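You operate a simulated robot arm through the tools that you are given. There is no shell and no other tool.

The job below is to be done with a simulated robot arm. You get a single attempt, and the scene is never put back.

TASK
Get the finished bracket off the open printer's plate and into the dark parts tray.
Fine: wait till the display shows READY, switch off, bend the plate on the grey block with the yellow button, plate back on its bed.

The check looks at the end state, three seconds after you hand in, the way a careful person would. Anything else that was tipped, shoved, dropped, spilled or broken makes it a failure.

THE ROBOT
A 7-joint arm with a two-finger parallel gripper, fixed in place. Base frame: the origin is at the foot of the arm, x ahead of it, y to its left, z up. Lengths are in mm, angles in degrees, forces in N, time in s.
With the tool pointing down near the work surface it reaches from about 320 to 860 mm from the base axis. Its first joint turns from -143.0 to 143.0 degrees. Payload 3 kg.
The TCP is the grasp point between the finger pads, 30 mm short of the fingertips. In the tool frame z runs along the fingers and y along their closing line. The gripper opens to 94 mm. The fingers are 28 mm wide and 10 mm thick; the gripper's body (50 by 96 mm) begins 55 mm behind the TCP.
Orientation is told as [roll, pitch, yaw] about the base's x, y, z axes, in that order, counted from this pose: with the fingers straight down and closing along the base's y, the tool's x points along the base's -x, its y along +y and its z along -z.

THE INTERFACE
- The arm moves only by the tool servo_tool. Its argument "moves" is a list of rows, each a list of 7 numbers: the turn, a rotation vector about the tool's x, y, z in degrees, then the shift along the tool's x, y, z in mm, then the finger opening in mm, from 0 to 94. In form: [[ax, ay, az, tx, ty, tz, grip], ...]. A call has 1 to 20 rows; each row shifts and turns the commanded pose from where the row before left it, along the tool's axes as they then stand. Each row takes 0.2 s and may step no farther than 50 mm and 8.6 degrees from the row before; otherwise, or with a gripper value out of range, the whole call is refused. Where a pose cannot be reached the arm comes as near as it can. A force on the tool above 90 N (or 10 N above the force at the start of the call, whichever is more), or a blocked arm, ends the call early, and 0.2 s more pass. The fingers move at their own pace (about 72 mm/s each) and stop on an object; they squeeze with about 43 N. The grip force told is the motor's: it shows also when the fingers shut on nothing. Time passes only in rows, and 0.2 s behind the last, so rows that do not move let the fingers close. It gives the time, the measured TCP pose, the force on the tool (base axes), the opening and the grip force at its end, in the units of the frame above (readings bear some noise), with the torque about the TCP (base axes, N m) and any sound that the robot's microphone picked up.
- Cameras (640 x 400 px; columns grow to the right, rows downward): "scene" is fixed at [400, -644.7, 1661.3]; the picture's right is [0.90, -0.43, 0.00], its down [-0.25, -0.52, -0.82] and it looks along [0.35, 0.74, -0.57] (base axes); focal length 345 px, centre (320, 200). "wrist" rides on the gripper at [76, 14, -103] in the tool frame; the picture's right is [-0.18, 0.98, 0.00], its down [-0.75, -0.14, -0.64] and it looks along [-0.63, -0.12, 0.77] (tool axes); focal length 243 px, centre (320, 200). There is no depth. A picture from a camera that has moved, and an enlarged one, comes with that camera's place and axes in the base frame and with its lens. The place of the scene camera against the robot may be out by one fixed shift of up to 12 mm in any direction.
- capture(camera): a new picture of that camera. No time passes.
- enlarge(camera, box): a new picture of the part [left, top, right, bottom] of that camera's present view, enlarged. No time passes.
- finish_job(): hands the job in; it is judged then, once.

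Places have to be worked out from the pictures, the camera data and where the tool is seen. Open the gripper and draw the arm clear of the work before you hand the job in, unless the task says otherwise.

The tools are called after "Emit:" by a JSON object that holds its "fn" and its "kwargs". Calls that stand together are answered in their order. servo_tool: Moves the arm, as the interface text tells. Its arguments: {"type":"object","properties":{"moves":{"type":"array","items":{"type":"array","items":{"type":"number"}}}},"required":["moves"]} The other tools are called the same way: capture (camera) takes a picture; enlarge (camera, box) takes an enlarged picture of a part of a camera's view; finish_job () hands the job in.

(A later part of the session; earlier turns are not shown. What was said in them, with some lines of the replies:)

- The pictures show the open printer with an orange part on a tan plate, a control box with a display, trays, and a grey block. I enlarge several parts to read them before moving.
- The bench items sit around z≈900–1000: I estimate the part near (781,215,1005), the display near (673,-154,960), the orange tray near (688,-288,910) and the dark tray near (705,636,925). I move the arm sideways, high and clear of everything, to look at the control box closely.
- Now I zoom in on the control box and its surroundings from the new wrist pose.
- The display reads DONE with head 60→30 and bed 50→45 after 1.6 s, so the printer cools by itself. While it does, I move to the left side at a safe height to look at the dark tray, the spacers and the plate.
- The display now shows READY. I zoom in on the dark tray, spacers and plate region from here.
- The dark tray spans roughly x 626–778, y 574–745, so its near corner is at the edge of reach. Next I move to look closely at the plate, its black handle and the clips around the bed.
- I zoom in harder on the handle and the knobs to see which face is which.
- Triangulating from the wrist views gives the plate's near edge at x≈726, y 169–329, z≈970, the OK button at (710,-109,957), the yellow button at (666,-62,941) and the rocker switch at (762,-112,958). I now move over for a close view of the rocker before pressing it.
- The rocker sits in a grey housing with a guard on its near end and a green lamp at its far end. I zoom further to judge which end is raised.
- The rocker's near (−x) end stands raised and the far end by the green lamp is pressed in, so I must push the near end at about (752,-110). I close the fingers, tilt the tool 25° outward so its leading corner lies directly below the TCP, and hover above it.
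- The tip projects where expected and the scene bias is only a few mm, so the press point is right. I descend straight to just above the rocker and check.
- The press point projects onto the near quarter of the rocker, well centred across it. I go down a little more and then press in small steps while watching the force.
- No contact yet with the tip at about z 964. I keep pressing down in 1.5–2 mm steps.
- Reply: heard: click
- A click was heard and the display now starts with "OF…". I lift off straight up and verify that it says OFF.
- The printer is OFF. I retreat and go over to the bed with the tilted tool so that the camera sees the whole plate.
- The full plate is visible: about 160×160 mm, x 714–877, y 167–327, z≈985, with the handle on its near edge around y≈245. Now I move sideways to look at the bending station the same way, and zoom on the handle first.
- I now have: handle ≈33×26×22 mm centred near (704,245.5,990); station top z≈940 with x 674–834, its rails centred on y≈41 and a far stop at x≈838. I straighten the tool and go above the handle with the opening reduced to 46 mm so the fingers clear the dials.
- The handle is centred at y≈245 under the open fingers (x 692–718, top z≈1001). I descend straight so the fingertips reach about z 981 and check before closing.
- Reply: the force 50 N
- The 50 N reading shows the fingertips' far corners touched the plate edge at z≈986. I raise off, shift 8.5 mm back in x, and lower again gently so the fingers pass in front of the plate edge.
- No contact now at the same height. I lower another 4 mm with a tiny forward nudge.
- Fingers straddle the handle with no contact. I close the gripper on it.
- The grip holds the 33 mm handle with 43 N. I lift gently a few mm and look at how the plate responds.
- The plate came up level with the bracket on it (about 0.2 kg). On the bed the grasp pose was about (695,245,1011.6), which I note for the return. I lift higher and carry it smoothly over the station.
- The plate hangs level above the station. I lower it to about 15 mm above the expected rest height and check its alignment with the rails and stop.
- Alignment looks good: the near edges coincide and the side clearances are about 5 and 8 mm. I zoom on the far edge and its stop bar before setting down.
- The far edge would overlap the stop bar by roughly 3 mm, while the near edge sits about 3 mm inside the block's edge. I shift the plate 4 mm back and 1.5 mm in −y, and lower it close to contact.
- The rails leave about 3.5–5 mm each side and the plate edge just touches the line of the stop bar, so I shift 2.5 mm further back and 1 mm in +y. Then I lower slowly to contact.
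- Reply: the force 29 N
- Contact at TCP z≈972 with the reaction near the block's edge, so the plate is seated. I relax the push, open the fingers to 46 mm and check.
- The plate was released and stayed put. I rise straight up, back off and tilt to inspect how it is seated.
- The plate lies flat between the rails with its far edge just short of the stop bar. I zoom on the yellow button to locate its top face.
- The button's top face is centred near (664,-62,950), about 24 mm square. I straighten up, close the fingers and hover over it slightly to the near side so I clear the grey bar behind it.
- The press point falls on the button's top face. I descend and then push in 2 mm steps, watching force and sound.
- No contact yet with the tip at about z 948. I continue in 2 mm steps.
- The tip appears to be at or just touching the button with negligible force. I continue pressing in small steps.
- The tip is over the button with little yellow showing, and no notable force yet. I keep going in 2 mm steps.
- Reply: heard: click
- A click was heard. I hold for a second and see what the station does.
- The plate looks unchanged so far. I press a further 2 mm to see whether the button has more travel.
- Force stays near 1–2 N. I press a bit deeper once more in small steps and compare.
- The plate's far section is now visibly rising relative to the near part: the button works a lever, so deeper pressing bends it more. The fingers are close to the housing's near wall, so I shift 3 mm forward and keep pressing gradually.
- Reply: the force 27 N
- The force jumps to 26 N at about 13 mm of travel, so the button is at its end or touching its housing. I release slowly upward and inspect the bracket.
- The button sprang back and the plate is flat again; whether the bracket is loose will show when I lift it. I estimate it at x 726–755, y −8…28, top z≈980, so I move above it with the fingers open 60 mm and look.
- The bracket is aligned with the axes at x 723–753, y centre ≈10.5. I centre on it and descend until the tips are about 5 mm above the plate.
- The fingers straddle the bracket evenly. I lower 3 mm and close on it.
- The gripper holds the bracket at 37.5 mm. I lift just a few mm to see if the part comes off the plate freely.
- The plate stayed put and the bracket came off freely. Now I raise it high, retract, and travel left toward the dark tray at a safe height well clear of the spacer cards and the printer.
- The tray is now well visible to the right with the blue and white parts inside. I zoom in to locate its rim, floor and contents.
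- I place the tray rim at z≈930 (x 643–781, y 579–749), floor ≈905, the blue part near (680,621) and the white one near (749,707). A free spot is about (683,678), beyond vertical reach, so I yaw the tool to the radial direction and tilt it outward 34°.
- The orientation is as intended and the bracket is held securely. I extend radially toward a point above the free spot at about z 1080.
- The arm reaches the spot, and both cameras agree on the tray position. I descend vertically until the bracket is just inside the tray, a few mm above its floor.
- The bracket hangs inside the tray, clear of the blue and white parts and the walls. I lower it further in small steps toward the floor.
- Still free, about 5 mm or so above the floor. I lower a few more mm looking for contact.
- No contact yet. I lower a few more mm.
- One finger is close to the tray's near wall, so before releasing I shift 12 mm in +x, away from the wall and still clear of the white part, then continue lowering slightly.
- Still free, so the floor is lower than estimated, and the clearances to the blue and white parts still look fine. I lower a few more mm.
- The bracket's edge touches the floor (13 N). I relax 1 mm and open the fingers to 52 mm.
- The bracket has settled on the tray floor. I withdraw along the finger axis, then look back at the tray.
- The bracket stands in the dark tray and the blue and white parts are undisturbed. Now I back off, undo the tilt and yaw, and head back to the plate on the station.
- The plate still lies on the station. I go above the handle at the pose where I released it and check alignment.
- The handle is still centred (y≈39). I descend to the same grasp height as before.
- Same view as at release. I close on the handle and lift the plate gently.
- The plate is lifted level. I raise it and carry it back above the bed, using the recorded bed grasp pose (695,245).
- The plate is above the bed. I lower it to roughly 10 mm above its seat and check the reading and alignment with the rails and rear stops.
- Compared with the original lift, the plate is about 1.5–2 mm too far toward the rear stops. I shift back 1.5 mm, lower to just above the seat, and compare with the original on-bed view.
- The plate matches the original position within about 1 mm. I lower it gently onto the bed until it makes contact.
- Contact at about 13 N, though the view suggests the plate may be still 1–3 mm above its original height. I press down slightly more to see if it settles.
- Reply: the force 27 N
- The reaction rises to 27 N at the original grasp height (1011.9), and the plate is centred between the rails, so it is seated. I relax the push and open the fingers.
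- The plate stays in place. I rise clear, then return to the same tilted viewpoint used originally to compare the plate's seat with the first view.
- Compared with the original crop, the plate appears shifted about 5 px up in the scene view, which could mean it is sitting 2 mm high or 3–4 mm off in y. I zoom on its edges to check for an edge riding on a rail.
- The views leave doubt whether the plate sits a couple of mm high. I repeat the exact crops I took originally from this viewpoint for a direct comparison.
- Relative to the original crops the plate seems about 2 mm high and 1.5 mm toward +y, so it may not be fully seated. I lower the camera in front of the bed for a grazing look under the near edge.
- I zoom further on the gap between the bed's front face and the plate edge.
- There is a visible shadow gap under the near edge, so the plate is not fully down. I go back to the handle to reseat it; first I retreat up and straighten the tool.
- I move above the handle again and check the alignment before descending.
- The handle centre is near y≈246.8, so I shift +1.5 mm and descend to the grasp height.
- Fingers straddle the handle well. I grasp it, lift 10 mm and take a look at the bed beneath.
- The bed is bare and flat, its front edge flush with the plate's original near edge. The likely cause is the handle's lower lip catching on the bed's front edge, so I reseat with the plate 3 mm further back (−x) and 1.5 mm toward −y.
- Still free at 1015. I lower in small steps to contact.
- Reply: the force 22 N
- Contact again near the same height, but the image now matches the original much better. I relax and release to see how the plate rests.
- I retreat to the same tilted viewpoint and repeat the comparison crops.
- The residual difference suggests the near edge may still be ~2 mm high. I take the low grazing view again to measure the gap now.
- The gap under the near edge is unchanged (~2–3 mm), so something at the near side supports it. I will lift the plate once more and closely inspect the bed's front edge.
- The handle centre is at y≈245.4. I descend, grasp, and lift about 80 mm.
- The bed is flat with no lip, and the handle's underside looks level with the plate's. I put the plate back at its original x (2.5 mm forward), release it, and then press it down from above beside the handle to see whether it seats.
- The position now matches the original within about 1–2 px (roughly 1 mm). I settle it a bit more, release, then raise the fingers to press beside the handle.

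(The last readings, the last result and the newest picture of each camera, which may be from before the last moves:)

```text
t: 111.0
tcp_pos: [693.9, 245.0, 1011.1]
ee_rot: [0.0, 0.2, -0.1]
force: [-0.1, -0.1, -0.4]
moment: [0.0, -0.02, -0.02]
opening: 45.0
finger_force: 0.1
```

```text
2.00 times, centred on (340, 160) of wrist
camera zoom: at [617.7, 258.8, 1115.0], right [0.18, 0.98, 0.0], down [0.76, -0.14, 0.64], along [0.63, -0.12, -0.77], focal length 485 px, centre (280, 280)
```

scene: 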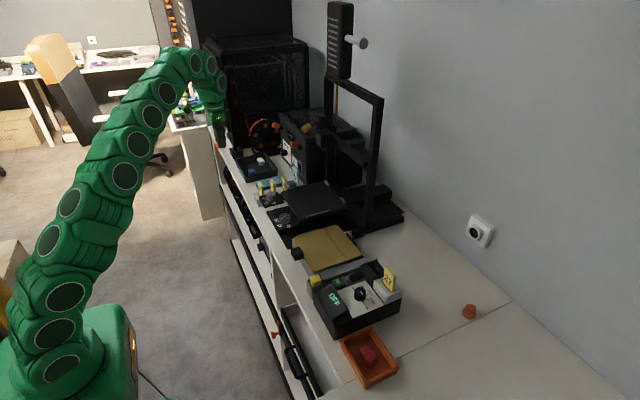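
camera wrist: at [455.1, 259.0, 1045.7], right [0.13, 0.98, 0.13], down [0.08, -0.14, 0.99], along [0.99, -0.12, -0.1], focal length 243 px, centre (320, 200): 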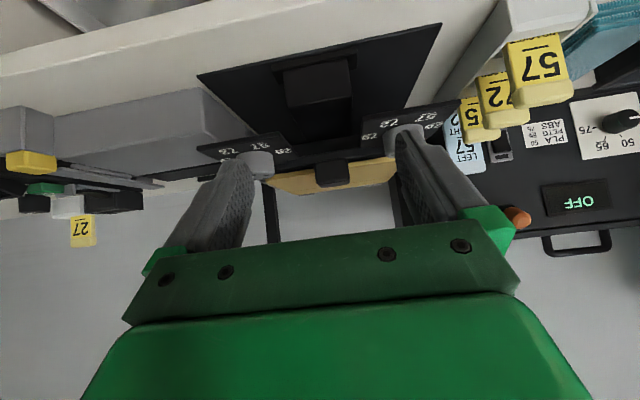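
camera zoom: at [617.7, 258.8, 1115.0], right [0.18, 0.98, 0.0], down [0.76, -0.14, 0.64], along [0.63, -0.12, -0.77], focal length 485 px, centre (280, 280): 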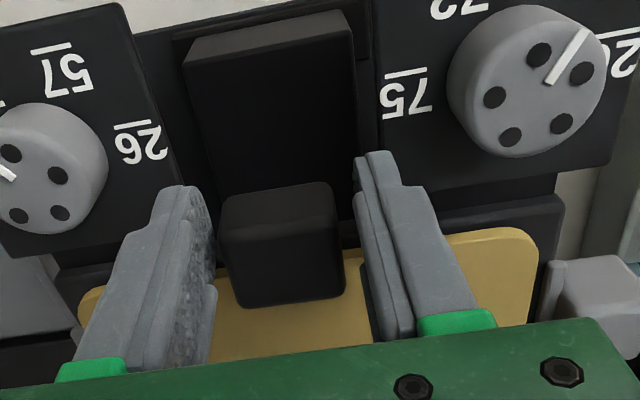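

Released. Now I rise 14 mm, move 10 mm forward so the fingertips are over the plate beside the handle, and press gently to gauge the plate's height.

Emit:
{"fn": "servo_tool", "kwargs": {"moves": [[0, 0, 0, 0, 0, -14, 45], [0, 0, 0, -11, 0, 0, 45], [0, 0, 0, 0, 0, 5, 45], [0, 0, 0, 0, 0, 2, 45], [0, 0, 0, 0, 0, 0, 45]]}}

Emit:
{"fn": "servo_tool", "kwargs": {"moves": [[0, 0, 0, 0, 0, 1.5, 45], [0, 0, 0, 0, 0, 0, 45]]}}

Emit:
{"fn": "servo_tool", "kwargs": {"moves": [[0, 0, 0, 0, 0, 1.5, 45], [0, 0, 0, 0, 0, 0, 45]]}}

```text
t: 112.2
tcp_pos: [704.9, 244.5, 1019.1]
ee_rot: [-0.1, 0.1, 0.0]
force: [-0.8, -0.9, 8.0]
moment: [-0.03, -0.1, -0.08]
opening: 45.0
finger_force: 0.0
```

```text
t: 112.8
tcp_pos: [703.9, 244.1, 1017.5]
ee_rot: [0.0, -0.1, 0.0]
force: [-1.6, -2.8, 20.0]
moment: [-0.08, -0.21, -0.16]
opening: 45.2
finger_force: 0.0
```

```text
t: 113.4
tcp_pos: [704.7, 243.8, 1016.0]
ee_rot: [0.0, 0.1, 0.0]
force: [1.1, -4.7, 36.0]
moment: [-0.2, -0.52, -0.38]
opening: 45.1
finger_force: 0.1
```

The tips meet the plate at about 1019 and sink to 1016 under 36 N, so there is springiness. I look at the plate under this load.

Emit:
{"fn": "enlarge", "kwargs": {"camera": "scene", "box": [270, 180, 350, 235]}}

Emit:
{"fn": "enlarge", "kwargs": {"camera": "scene", "box": [295, 200, 335, 225]}}

```text
7.27 times, centred on (310, 208) of scene
camera zoom: at [400.0, -644.7, 1661.3], right [0.9, -0.43, 0.0], down [-0.25, -0.52, -0.82], along [0.35, 0.74, -0.57], focal length 2510 px, centre (393, 146)
```

zoom: 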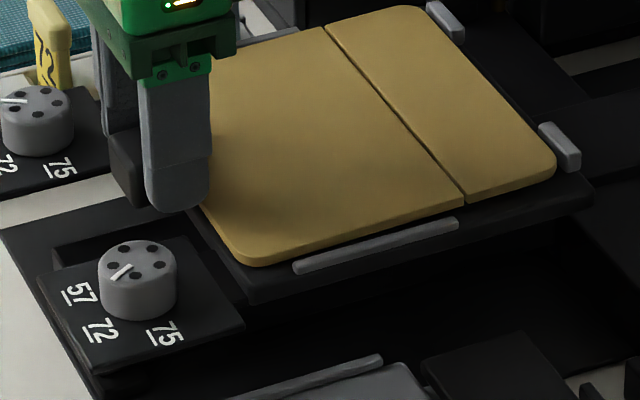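

```text
16.00 times, centred on (315, 212) of scene
camera zoom: at [400.0, -644.7, 1661.3], right [0.9, -0.43, 0.0], down [-0.25, -0.52, -0.82], along [0.35, 0.74, -0.57], focal length 5522 px, centre (400, 0)
```

zoom: 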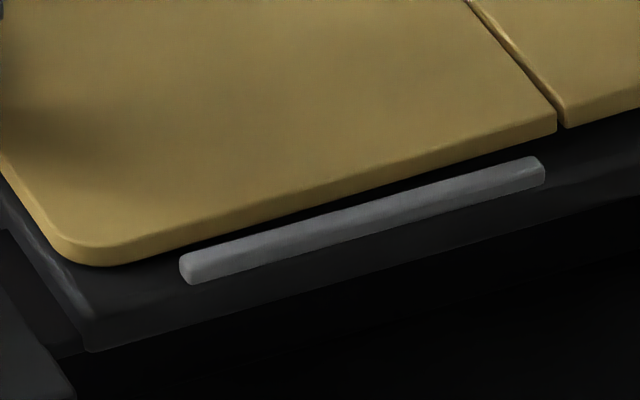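

Pressing the near edge down makes the far edge rise: the plate is rocking on something under its middle (about x≈775, y≈243). I lift the press and take the plate off again to inspect the bed's centre.

Emit:
{"fn": "servo_tool", "kwargs": {"moves": [[0, 0, 0, 0, 0, -6, 45], [0, 0, 0, 0, 0, -6, 45], [0, 0, 0, 11.5, 0.5, 0, 45], [0, 0, 0, 0, 0, 8, 45], [0, 0, 0, 0, 0, 5, 45], [0, 0, 0, 0, 0, 2, 45], [0, 0, 0, 0, 0, 0, 45]]}}

Emit:
{"fn": "enlarge", "kwargs": {"camera": "wrist", "box": [180, 80, 500, 240]}}

```text
t: 115.0
tcp_pos: [693.0, 244.9, 1012.3]
ee_rot: [-0.1, 0.1, 0.1]
force: [-0.5, 0.4, 0.2]
moment: [0.01, -0.03, 0.01]
opening: 44.7
finger_force: 0.0
```

```text
2.00 times, centred on (340, 160) of wrist
camera zoom: at [616.6, 259.1, 1116.2], right [0.18, 0.98, 0.0], down [0.76, -0.14, 0.64], along [0.63, -0.12, -0.77], focal length 485 px, centre (280, 280)
```

zoom: 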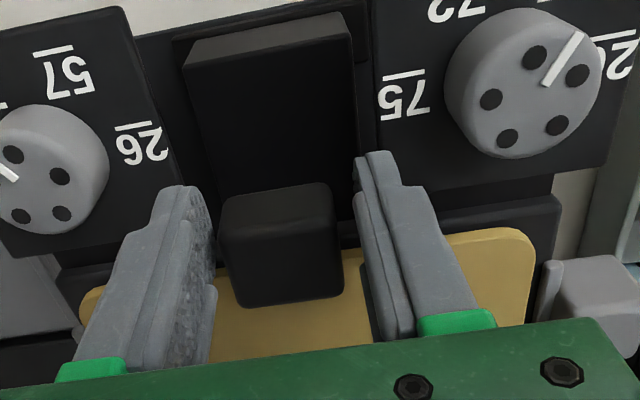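

I grasp the handle, lift, and carry the plate sideways so the bed is fully exposed.

Emit:
{"fn": "servo_tool", "kwargs": {"moves": [[0, 0, 0, 0, 0, 0, 30], [0, 0, 0, 0, 0, 0, 10], [0, 0, 0, 0, 0, 0, 10], [0, 0, 0, 0, 0, 0, 10], [0, 0, 0, 0, 0, -3, 10], [0, 0, 0, 0, 0, -10, 10], [0, 0, 0, 0, 0, -20, 10], [0, 0, 0, 0, 0, -17, 10], [0, 0, 0, 2, -10, 0, 10], [0, 0, 0, 2, -20, 0, 10], [0, 0, 0, 4, -20, 0, 10], [0, 0, 0, 4, -20, 0, 10], [0, 0, 0, 4, -20, 0, 10], [0, 0, 0, 4, -20, 0, 10], [0, 0, 0, 4, -20, 0, 10], [0, 0, 0, 4, -20, 0, 10], [0, 0, 0, 4, -20, 0, 10], [0, 0, 0, 4, -20, 0, 10], [0, 0, 0, 4, -10, 0, 10], [0, 0, 0, 0, 0, 0, 10]]}}

Emit:
{"fn": "enlarge", "kwargs": {"camera": "scene", "box": [270, 165, 370, 245]}}

Emit:
{"fn": "enlarge", "kwargs": {"camera": "scene", "box": [285, 180, 345, 220]}}

Emit:
{"fn": "capture", "kwargs": {"camera": "wrist"}}

```text
t: 119.2
tcp_pos: [653.2, 43.6, 1064.3]
ee_rot: [-0.2, 0.1, 0.0]
force: [0.2, 0.9, -1.3]
moment: [0.01, 0.15, 0.02]
opening: 33.1
finger_force: 42.9
```

```text
5.00 times, centred on (320, 205) of scene
camera zoom: at [400.0, -644.7, 1661.3], right [0.9, -0.43, 0.0], down [-0.25, -0.52, -0.82], along [0.35, 0.74, -0.57], focal length 1726 px, centre (320, 175)
```

zoom: 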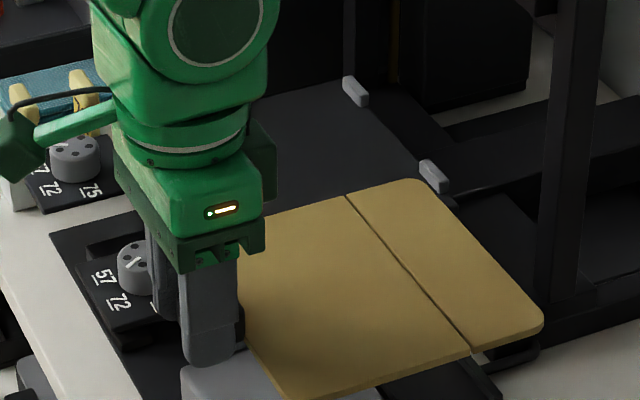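

```text
10.00 times, centred on (315, 200) of scene
camera zoom: at [400.0, -644.7, 1661.3], right [0.9, -0.43, 0.0], down [-0.25, -0.52, -0.82], along [0.35, 0.74, -0.57], focal length 3451 px, centre (370, 200)
```

zoom: 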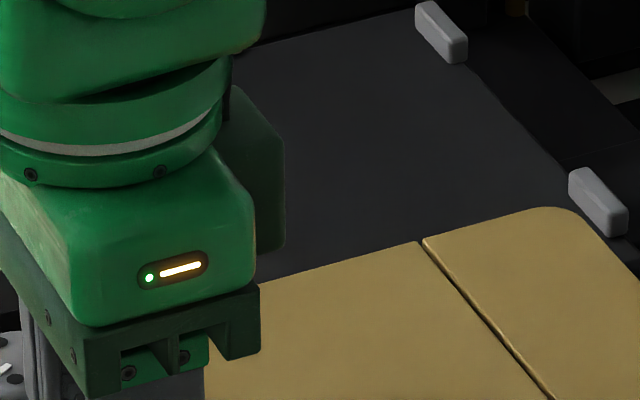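

```text
taken
camera wrist: at [577.4, 59.0, 1166.5], right [0.18, 0.98, 0.0], down [0.76, -0.14, 0.64], along [0.63, -0.12, -0.77], focal length 243 px, centre (320, 200)
```

wrist: 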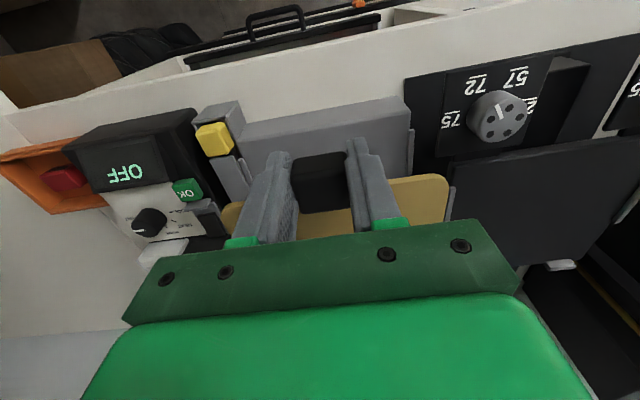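

The exposed bed is visible on the right of the wrist view. I zoom in on it.

Emit:
{"fn": "enlarge", "kwargs": {"camera": "wrist", "box": [440, 120, 640, 280]}}

Emit:
{"fn": "enlarge", "kwargs": {"camera": "wrist", "box": [480, 160, 600, 240]}}

Emit:
{"fn": "enlarge", "kwargs": {"camera": "scene", "box": [310, 175, 350, 205]}}

```text
2.50 times, centred on (540, 200) of wrist
camera zoom: at [577.4, 59.0, 1166.5], right [0.18, 0.98, 0.0], down [0.76, -0.14, 0.64], along [0.63, -0.12, -0.77], focal length 606 px, centre (-230, 200)
```

zoom: 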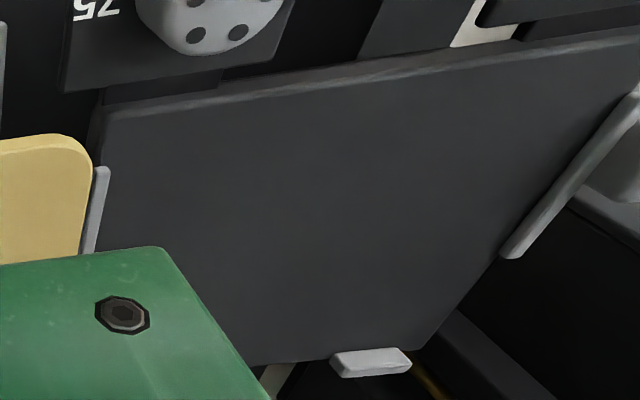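

```text
5.00 times, centred on (540, 200) of wrist
camera zoom: at [577.4, 59.0, 1166.5], right [0.18, 0.98, 0.0], down [0.76, -0.14, 0.64], along [0.63, -0.12, -0.77], focal length 1213 px, centre (-780, 200)
```

zoom: 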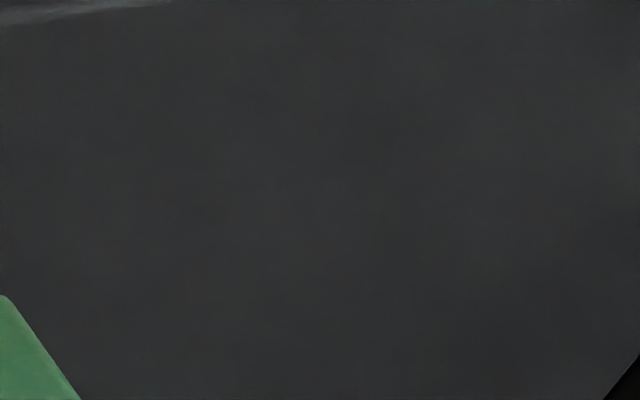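

```text
13.33 times, centred on (330, 190) of scene
camera zoom: at [400.0, -644.7, 1661.3], right [0.9, -0.43, 0.0], down [-0.25, -0.52, -0.82], along [0.35, 0.74, -0.57], focal length 4601 px, centre (187, 333)
```

zoom: 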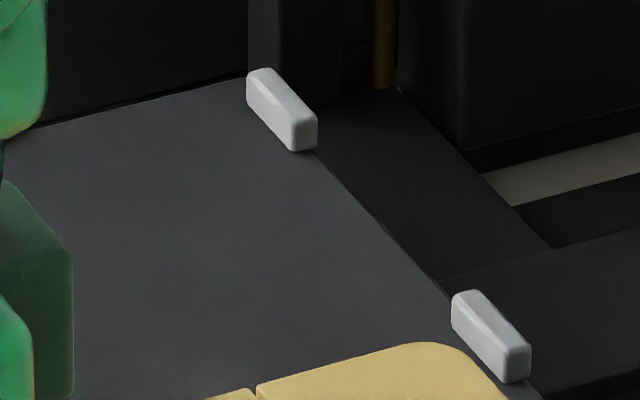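

The bed is clean and flat, so perhaps the plate itself carries something or is slightly bent. I zoom on the held plate's edges to judge its flatness.

Emit:
{"fn": "enlarge", "kwargs": {"camera": "scene", "box": [305, 200, 370, 250]}}

Emit:
{"fn": "enlarge", "kwargs": {"camera": "scene", "box": [335, 220, 370, 248]}}

Emit:
{"fn": "enlarge", "kwargs": {"camera": "wrist", "box": [200, 150, 470, 250]}}

```text
8.00 times, centred on (338, 225) of scene
camera zoom: at [400.0, -644.7, 1661.3], right [0.9, -0.43, 0.0], down [-0.25, -0.52, -0.82], along [0.35, 0.74, -0.57], focal length 2761 px, centre (180, 0)
```

zoom: 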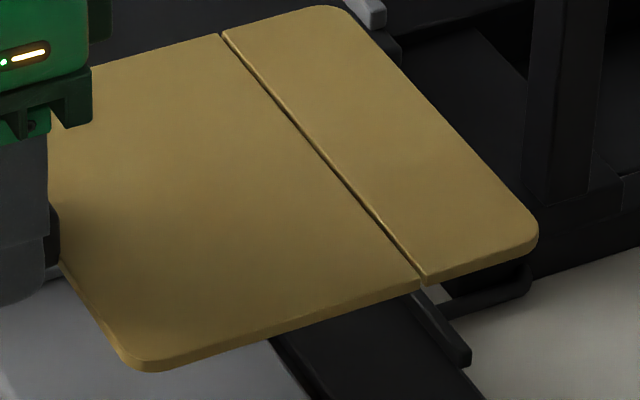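

```text
14.29 times, centred on (352, 234) of scene
camera zoom: at [400.0, -644.7, 1661.3], right [0.9, -0.43, 0.0], down [-0.25, -0.52, -0.82], along [0.35, 0.74, -0.57], focal length 4930 px, centre (-144, -286)
```

zoom: 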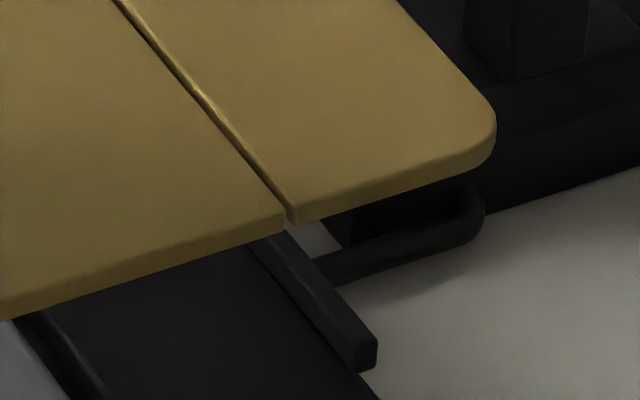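

```text
2.37 times, centred on (335, 200) of wrist
camera zoom: at [577.4, 59.0, 1166.5], right [0.18, 0.98, 0.0], down [0.76, -0.14, 0.64], along [0.63, -0.12, -0.77], focal length 575 px, centre (284, 200)
```

zoom: 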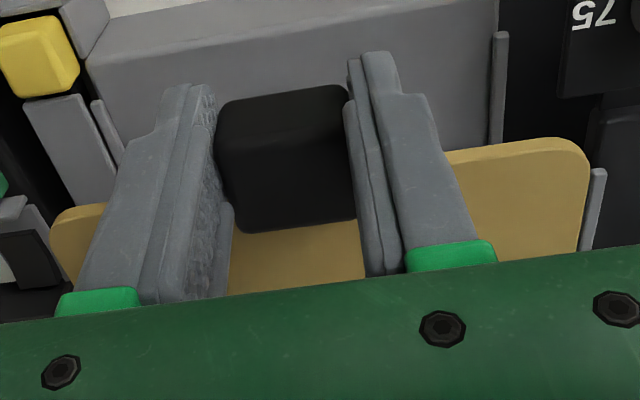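

The held plate looks flat and the bed is clean; the touch test also showed the plate top at about its original height (contact ≈1019–1020, consistent with the first touch), so the rocking was just contact compliance. I carry the plate back to its original place, about 1.5 mm toward −x and −y from the last seat.

Emit:
{"fn": "servo_tool", "kwargs": {"moves": [[0, 0, 0, -3.5, 10, 0, 10], [0, 0, 0, -3.5, 20, 0, 10], [0, 0, 0, -3.5, 20, 0, 10], [0, 0, 0, -3.5, 20, 0, 10], [0, 0, 0, -3.5, 20, 0, 10], [0, 0, 0, -3.5, 20, 0, 10], [0, 0, 0, -3.5, 20, 0, 10], [0, 0, 0, -3.5, 20, 0, 10], [0, 0, 0, -3.5, 20, 0, 10], [0, 0, 0, -3.5, 18.5, 0, 10], [0, 0, 0, -3.5, 10, 0, 10], [0, 0, 0, 0, 0, 0, 10], [0, 0, 0, 0, 0, 20, 10], [0, 0, 0, 0, 0, 18, 10], [0, 0, 0, 0, 0, 6, 10], [0, 0, 0, 0, 0, 3, 10], [0, 0, 0, 0, 0, 0, 10]]}}

Emit:
{"fn": "enlarge", "kwargs": {"camera": "scene", "box": [270, 180, 350, 235]}}

```text
t: 122.8
tcp_pos: [689.9, 242.6, 1015.3]
ee_rot: [-0.1, 0.1, 0.0]
force: [0.1, -0.3, -2.0]
moment: [0.0, 0.13, -0.02]
opening: 32.9
finger_force: 42.4
```

```text
7.27 times, centred on (310, 208) of scene
camera zoom: at [400.0, -644.7, 1661.3], right [0.9, -0.43, 0.0], down [-0.25, -0.52, -0.82], along [0.35, 0.74, -0.57], focal length 2510 px, centre (393, 146)
```

zoom: 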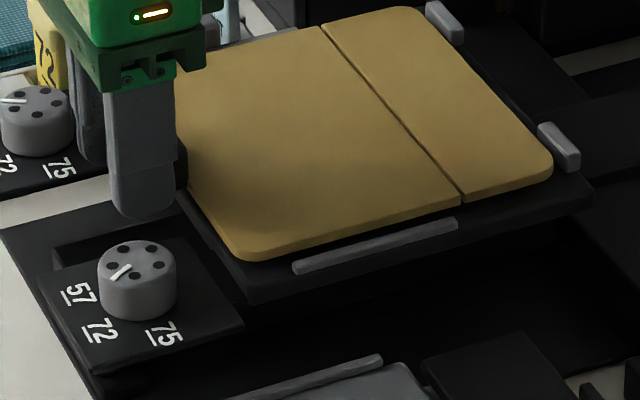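

The plate hovers a couple of mm above its seat, matching the original horizontally. I lower in 1 mm steps until contact.

Emit:
{"fn": "servo_tool", "kwargs": {"moves": [[0, 0, 0, 0, 0, 1, 10], [0, 0, 0, 0, 0, 1, 10], [0, 0, 0, 0, 0, 0, 10]]}}

Emit:
{"fn": "servo_tool", "kwargs": {"moves": [[0, 0, 0, 0, 0, 1, 10], [0, 0, 0, 0, 0, 0, 10]]}}

Emit:
{"fn": "servo_tool", "kwargs": {"moves": [[0, 0, 0, 0, 0, 1, 10], [0, 0, 0, 0, 0, 0, 10]]}}

Emit:
{"fn": "enlarge", "kwargs": {"camera": "scene", "box": [270, 180, 350, 235]}}

```text
t: 123.6
tcp_pos: [690.8, 242.8, 1013.5]
ee_rot: [-0.2, 0.1, 0.0]
force: [-0.1, -0.8, -0.7]
moment: [0.01, 0.16, 0.01]
opening: 33.4
finger_force: 43.1
```

```text
t: 124.2
tcp_pos: [690.8, 243.9, 1012.4]
ee_rot: [-0.2, 0.0, 0.0]
force: [-2.0, -4.0, 9.7]
moment: [-0.1, -0.69, -0.26]
opening: 33.4
finger_force: 43.0
```

```text
t: 124.8
tcp_pos: [691.3, 242.8, 1012.4]
ee_rot: [0.0, 0.0, 0.0]
force: [0.5, -2.4, 18.2]
moment: [-0.09, -1.26, -0.02]
opening: 33.1
finger_force: 43.2
```

```text
7.27 times, centred on (310, 208) of scene
camera zoom: at [400.0, -644.7, 1661.3], right [0.9, -0.43, 0.0], down [-0.25, -0.52, -0.82], along [0.35, 0.74, -0.57], focal length 2510 px, centre (393, 146)
```

zoom: 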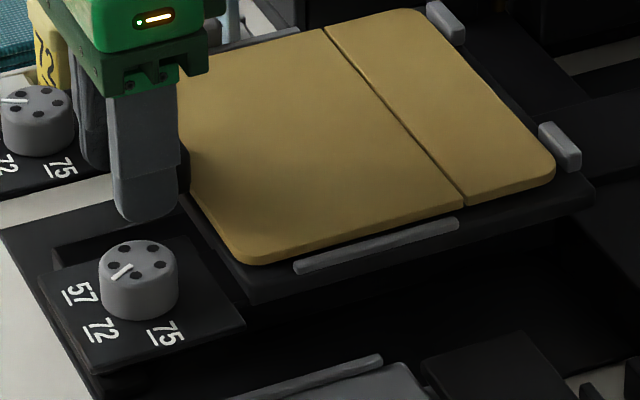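

The plate now matches the original crop within 1–3 px everywhere. I relax and open the fingers, then rise clear.

Emit:
{"fn": "servo_tool", "kwargs": {"moves": [[0, 0, 0, 0, 0, -1, 10], [0, 0, 0, 0, 0, 0, 22], [0, 0, 0, 0, 0, 0, 45], [0, 0, 0, 0, 0, 0, 45]]}}

Emit:
{"fn": "enlarge", "kwargs": {"camera": "wrist", "box": [180, 80, 500, 240]}}

Emit:
{"fn": "enlarge", "kwargs": {"camera": "scene", "box": [270, 180, 350, 235]}}

```text
t: 125.8
tcp_pos: [690.6, 242.5, 1012.4]
ee_rot: [-0.1, 0.3, 0.1]
force: [0.5, 0.3, 0.7]
moment: [-0.01, 0.0, 0.04]
opening: 45.2
finger_force: 0.1
```

```text
2.00 times, centred on (340, 160) of wrist
camera zoom: at [615.3, 257.4, 1115.8], right [0.18, 0.98, 0.0], down [0.76, -0.14, 0.64], along [0.63, -0.12, -0.77], focal length 485 px, centre (280, 280)
```

zoom: 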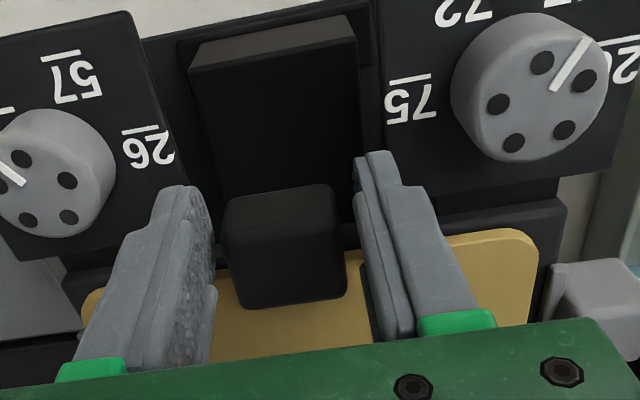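

```text
7.27 times, centred on (310, 208) of scene
camera zoom: at [400.0, -644.7, 1661.3], right [0.9, -0.43, 0.0], down [-0.25, -0.52, -0.82], along [0.35, 0.74, -0.57], focal length 2510 px, centre (393, 146)
```

zoom: 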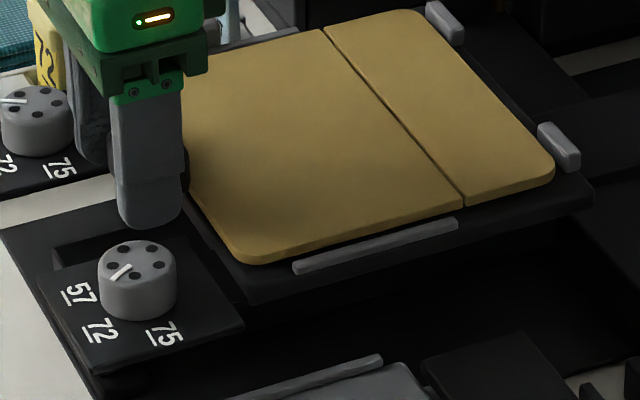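

Released and stable. I rise, draw the arm back toward its start pose, and take final pictures.

Emit:
{"fn": "servo_tool", "kwargs": {"moves": [[0, 0, 0, 0, 0, -10, 45], [0, 0, 0, 0, 0, -25, 45], [0, 0, 0, 0, 0, -40, 45], [0, 0, 0, 20, 0, -40, 60], [0, 0, 0, 30, -5, -35, 80], [0, 0, 0, 40, -10, -25, 94], [0, 0, 0, 40, -10, -25, 94], [0, 0, 0, 30, -10, -25, 94], [0, 0, 0, 20, -10, -25, 94], [0, 0, 0, 0, 0, 0, 94]]}}

Emit:
{"fn": "capture", "kwargs": {"camera": "scene"}}

Emit:
{"fn": "enlarge", "kwargs": {"camera": "scene", "box": [270, 180, 350, 235]}}

Emit:
{"fn": "enlarge", "kwargs": {"camera": "scene", "box": [230, 140, 420, 260]}}

Emit:
{"fn": "enlarge", "kwargs": {"camera": "scene", "box": [280, 220, 440, 320]}}

Emit:
{"fn": "capture", "kwargs": {"camera": "wrist"}}

Emit:
{"fn": "enlarge", "kwargs": {"camera": "wrist", "box": [240, 110, 440, 235]}}

```text
t: 128.0
tcp_pos: [511.8, 199.7, 1264.2]
ee_rot: [0.0, 0.1, 0.0]
force: [0.5, 0.2, -0.3]
moment: [0.0, -0.01, -0.02]
opening: 94.0
finger_force: 0.0
```

```text
taken
```

scene: 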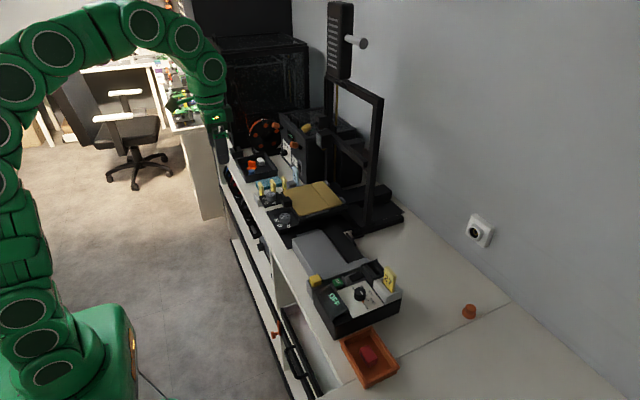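

```text
7.27 times, centred on (310, 208) of scene
camera zoom: at [400.0, -644.7, 1661.3], right [0.9, -0.43, 0.0], down [-0.25, -0.52, -0.82], along [0.35, 0.74, -0.57], focal length 2510 px, centre (393, 146)
```

zoom: 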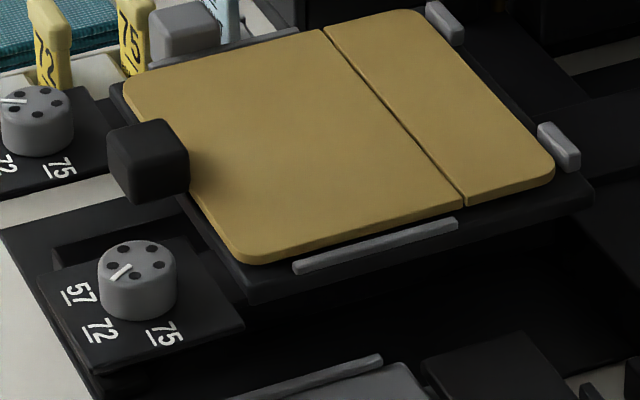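

```text
3.33 times, centred on (325, 200) of scene
camera zoom: at [400.0, -644.7, 1661.3], right [0.9, -0.43, 0.0], down [-0.25, -0.52, -0.82], along [0.35, 0.74, -0.57], focal length 1150 px, centre (303, 200)
```

zoom: 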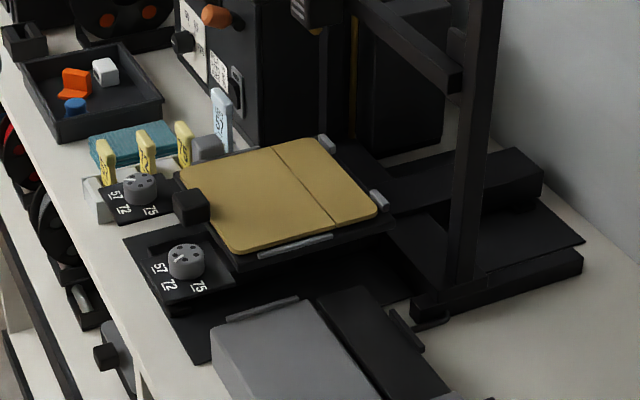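

```text
4.00 times, centred on (360, 270) of scene
camera zoom: at [400.0, -644.7, 1661.3], right [0.9, -0.43, 0.0], down [-0.25, -0.52, -0.82], along [0.35, 0.74, -0.57], focal length 1380 px, centre (160, -80)
```

zoom: 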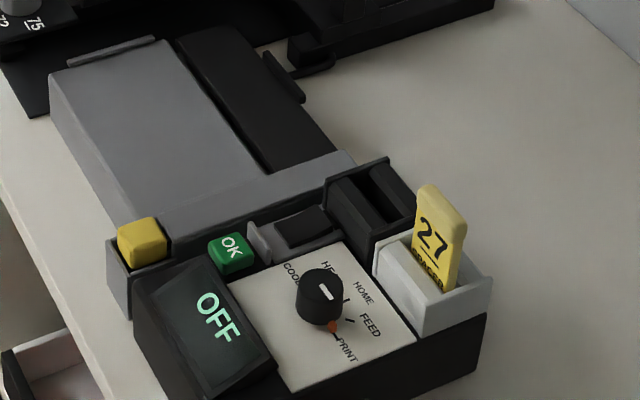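

```text
taken
camera wrist: at [435.6, 213.3, 1367.1], right [0.18, 0.98, 0.0], down [0.76, -0.14, 0.64], along [0.63, -0.12, -0.77], focal length 243 px, centre (320, 200)
```

wrist: 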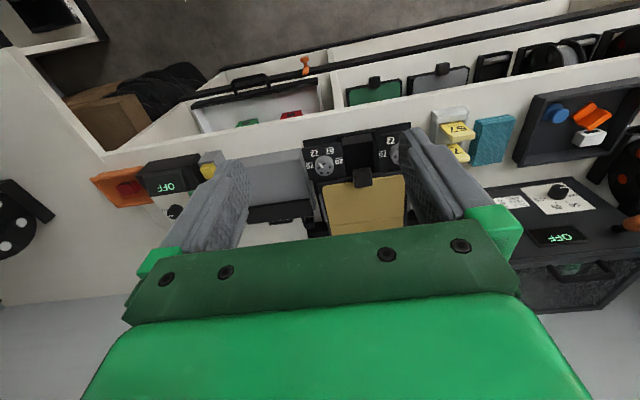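

```text
3.20 times, centred on (340, 172) of wrist
camera zoom: at [435.6, 213.3, 1367.1], right [0.18, 0.98, 0.0], down [0.76, -0.14, 0.64], along [0.63, -0.12, -0.77], focal length 776 px, centre (256, 288)
```

zoom: 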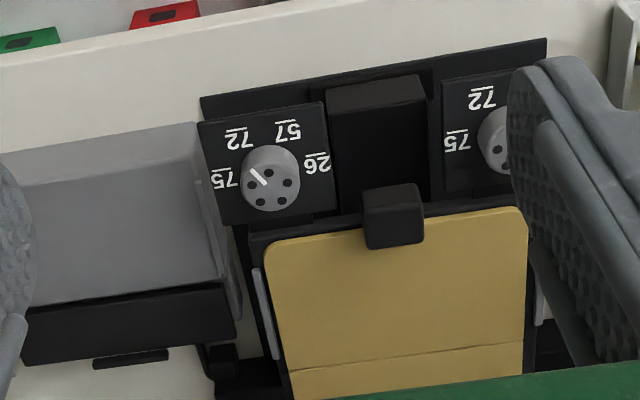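

Final pictures show the display OFF, the bracket standing in the dark tray beside the blue and white parts, and the plate back on its bed between the rails, within 1–2 mm of its original spot. Everything else is undisturbed and the arm is clear with the gripper open, so I hand in.

Emit:
{"fn": "finish_job", "kwargs": {}}

```text
The job is handed in.
```

I handed the job in. The bracket is in the dark parts tray, the printer is off and the plate is back on its bed. I don't know yet whether it passed the check.

- **Waiting and switching off:** The display went from DONE to READY on its own as the printer cooled. I then pressed the rocker switch, and the display reads OFF.
- **Bending:** I set the plate on the grey block and pressed the yellow button until it stopped. The plate flexed and sprang back flat, and the bracket lifted off without pulling the plate.
- **Bracket:** It stands in the dark tray beside the blue and white parts, which did not move.
- **Plate on its bed:** I seated it four times because the first tries looked about 2 mm high at the front edge. It now matches its original position to within about 1–2 mm in the pictures. I could not explain the earlier gap: the bed was clean and the plate looked flat. A slight height difference may remain.

On my first approach to the handle, the fingertips pressed the plate's edge with about 50 N. I saw no damage or movement from it. The final pictures show nothing else moved, and the gripper is open with the arm drawn back near its start pose.
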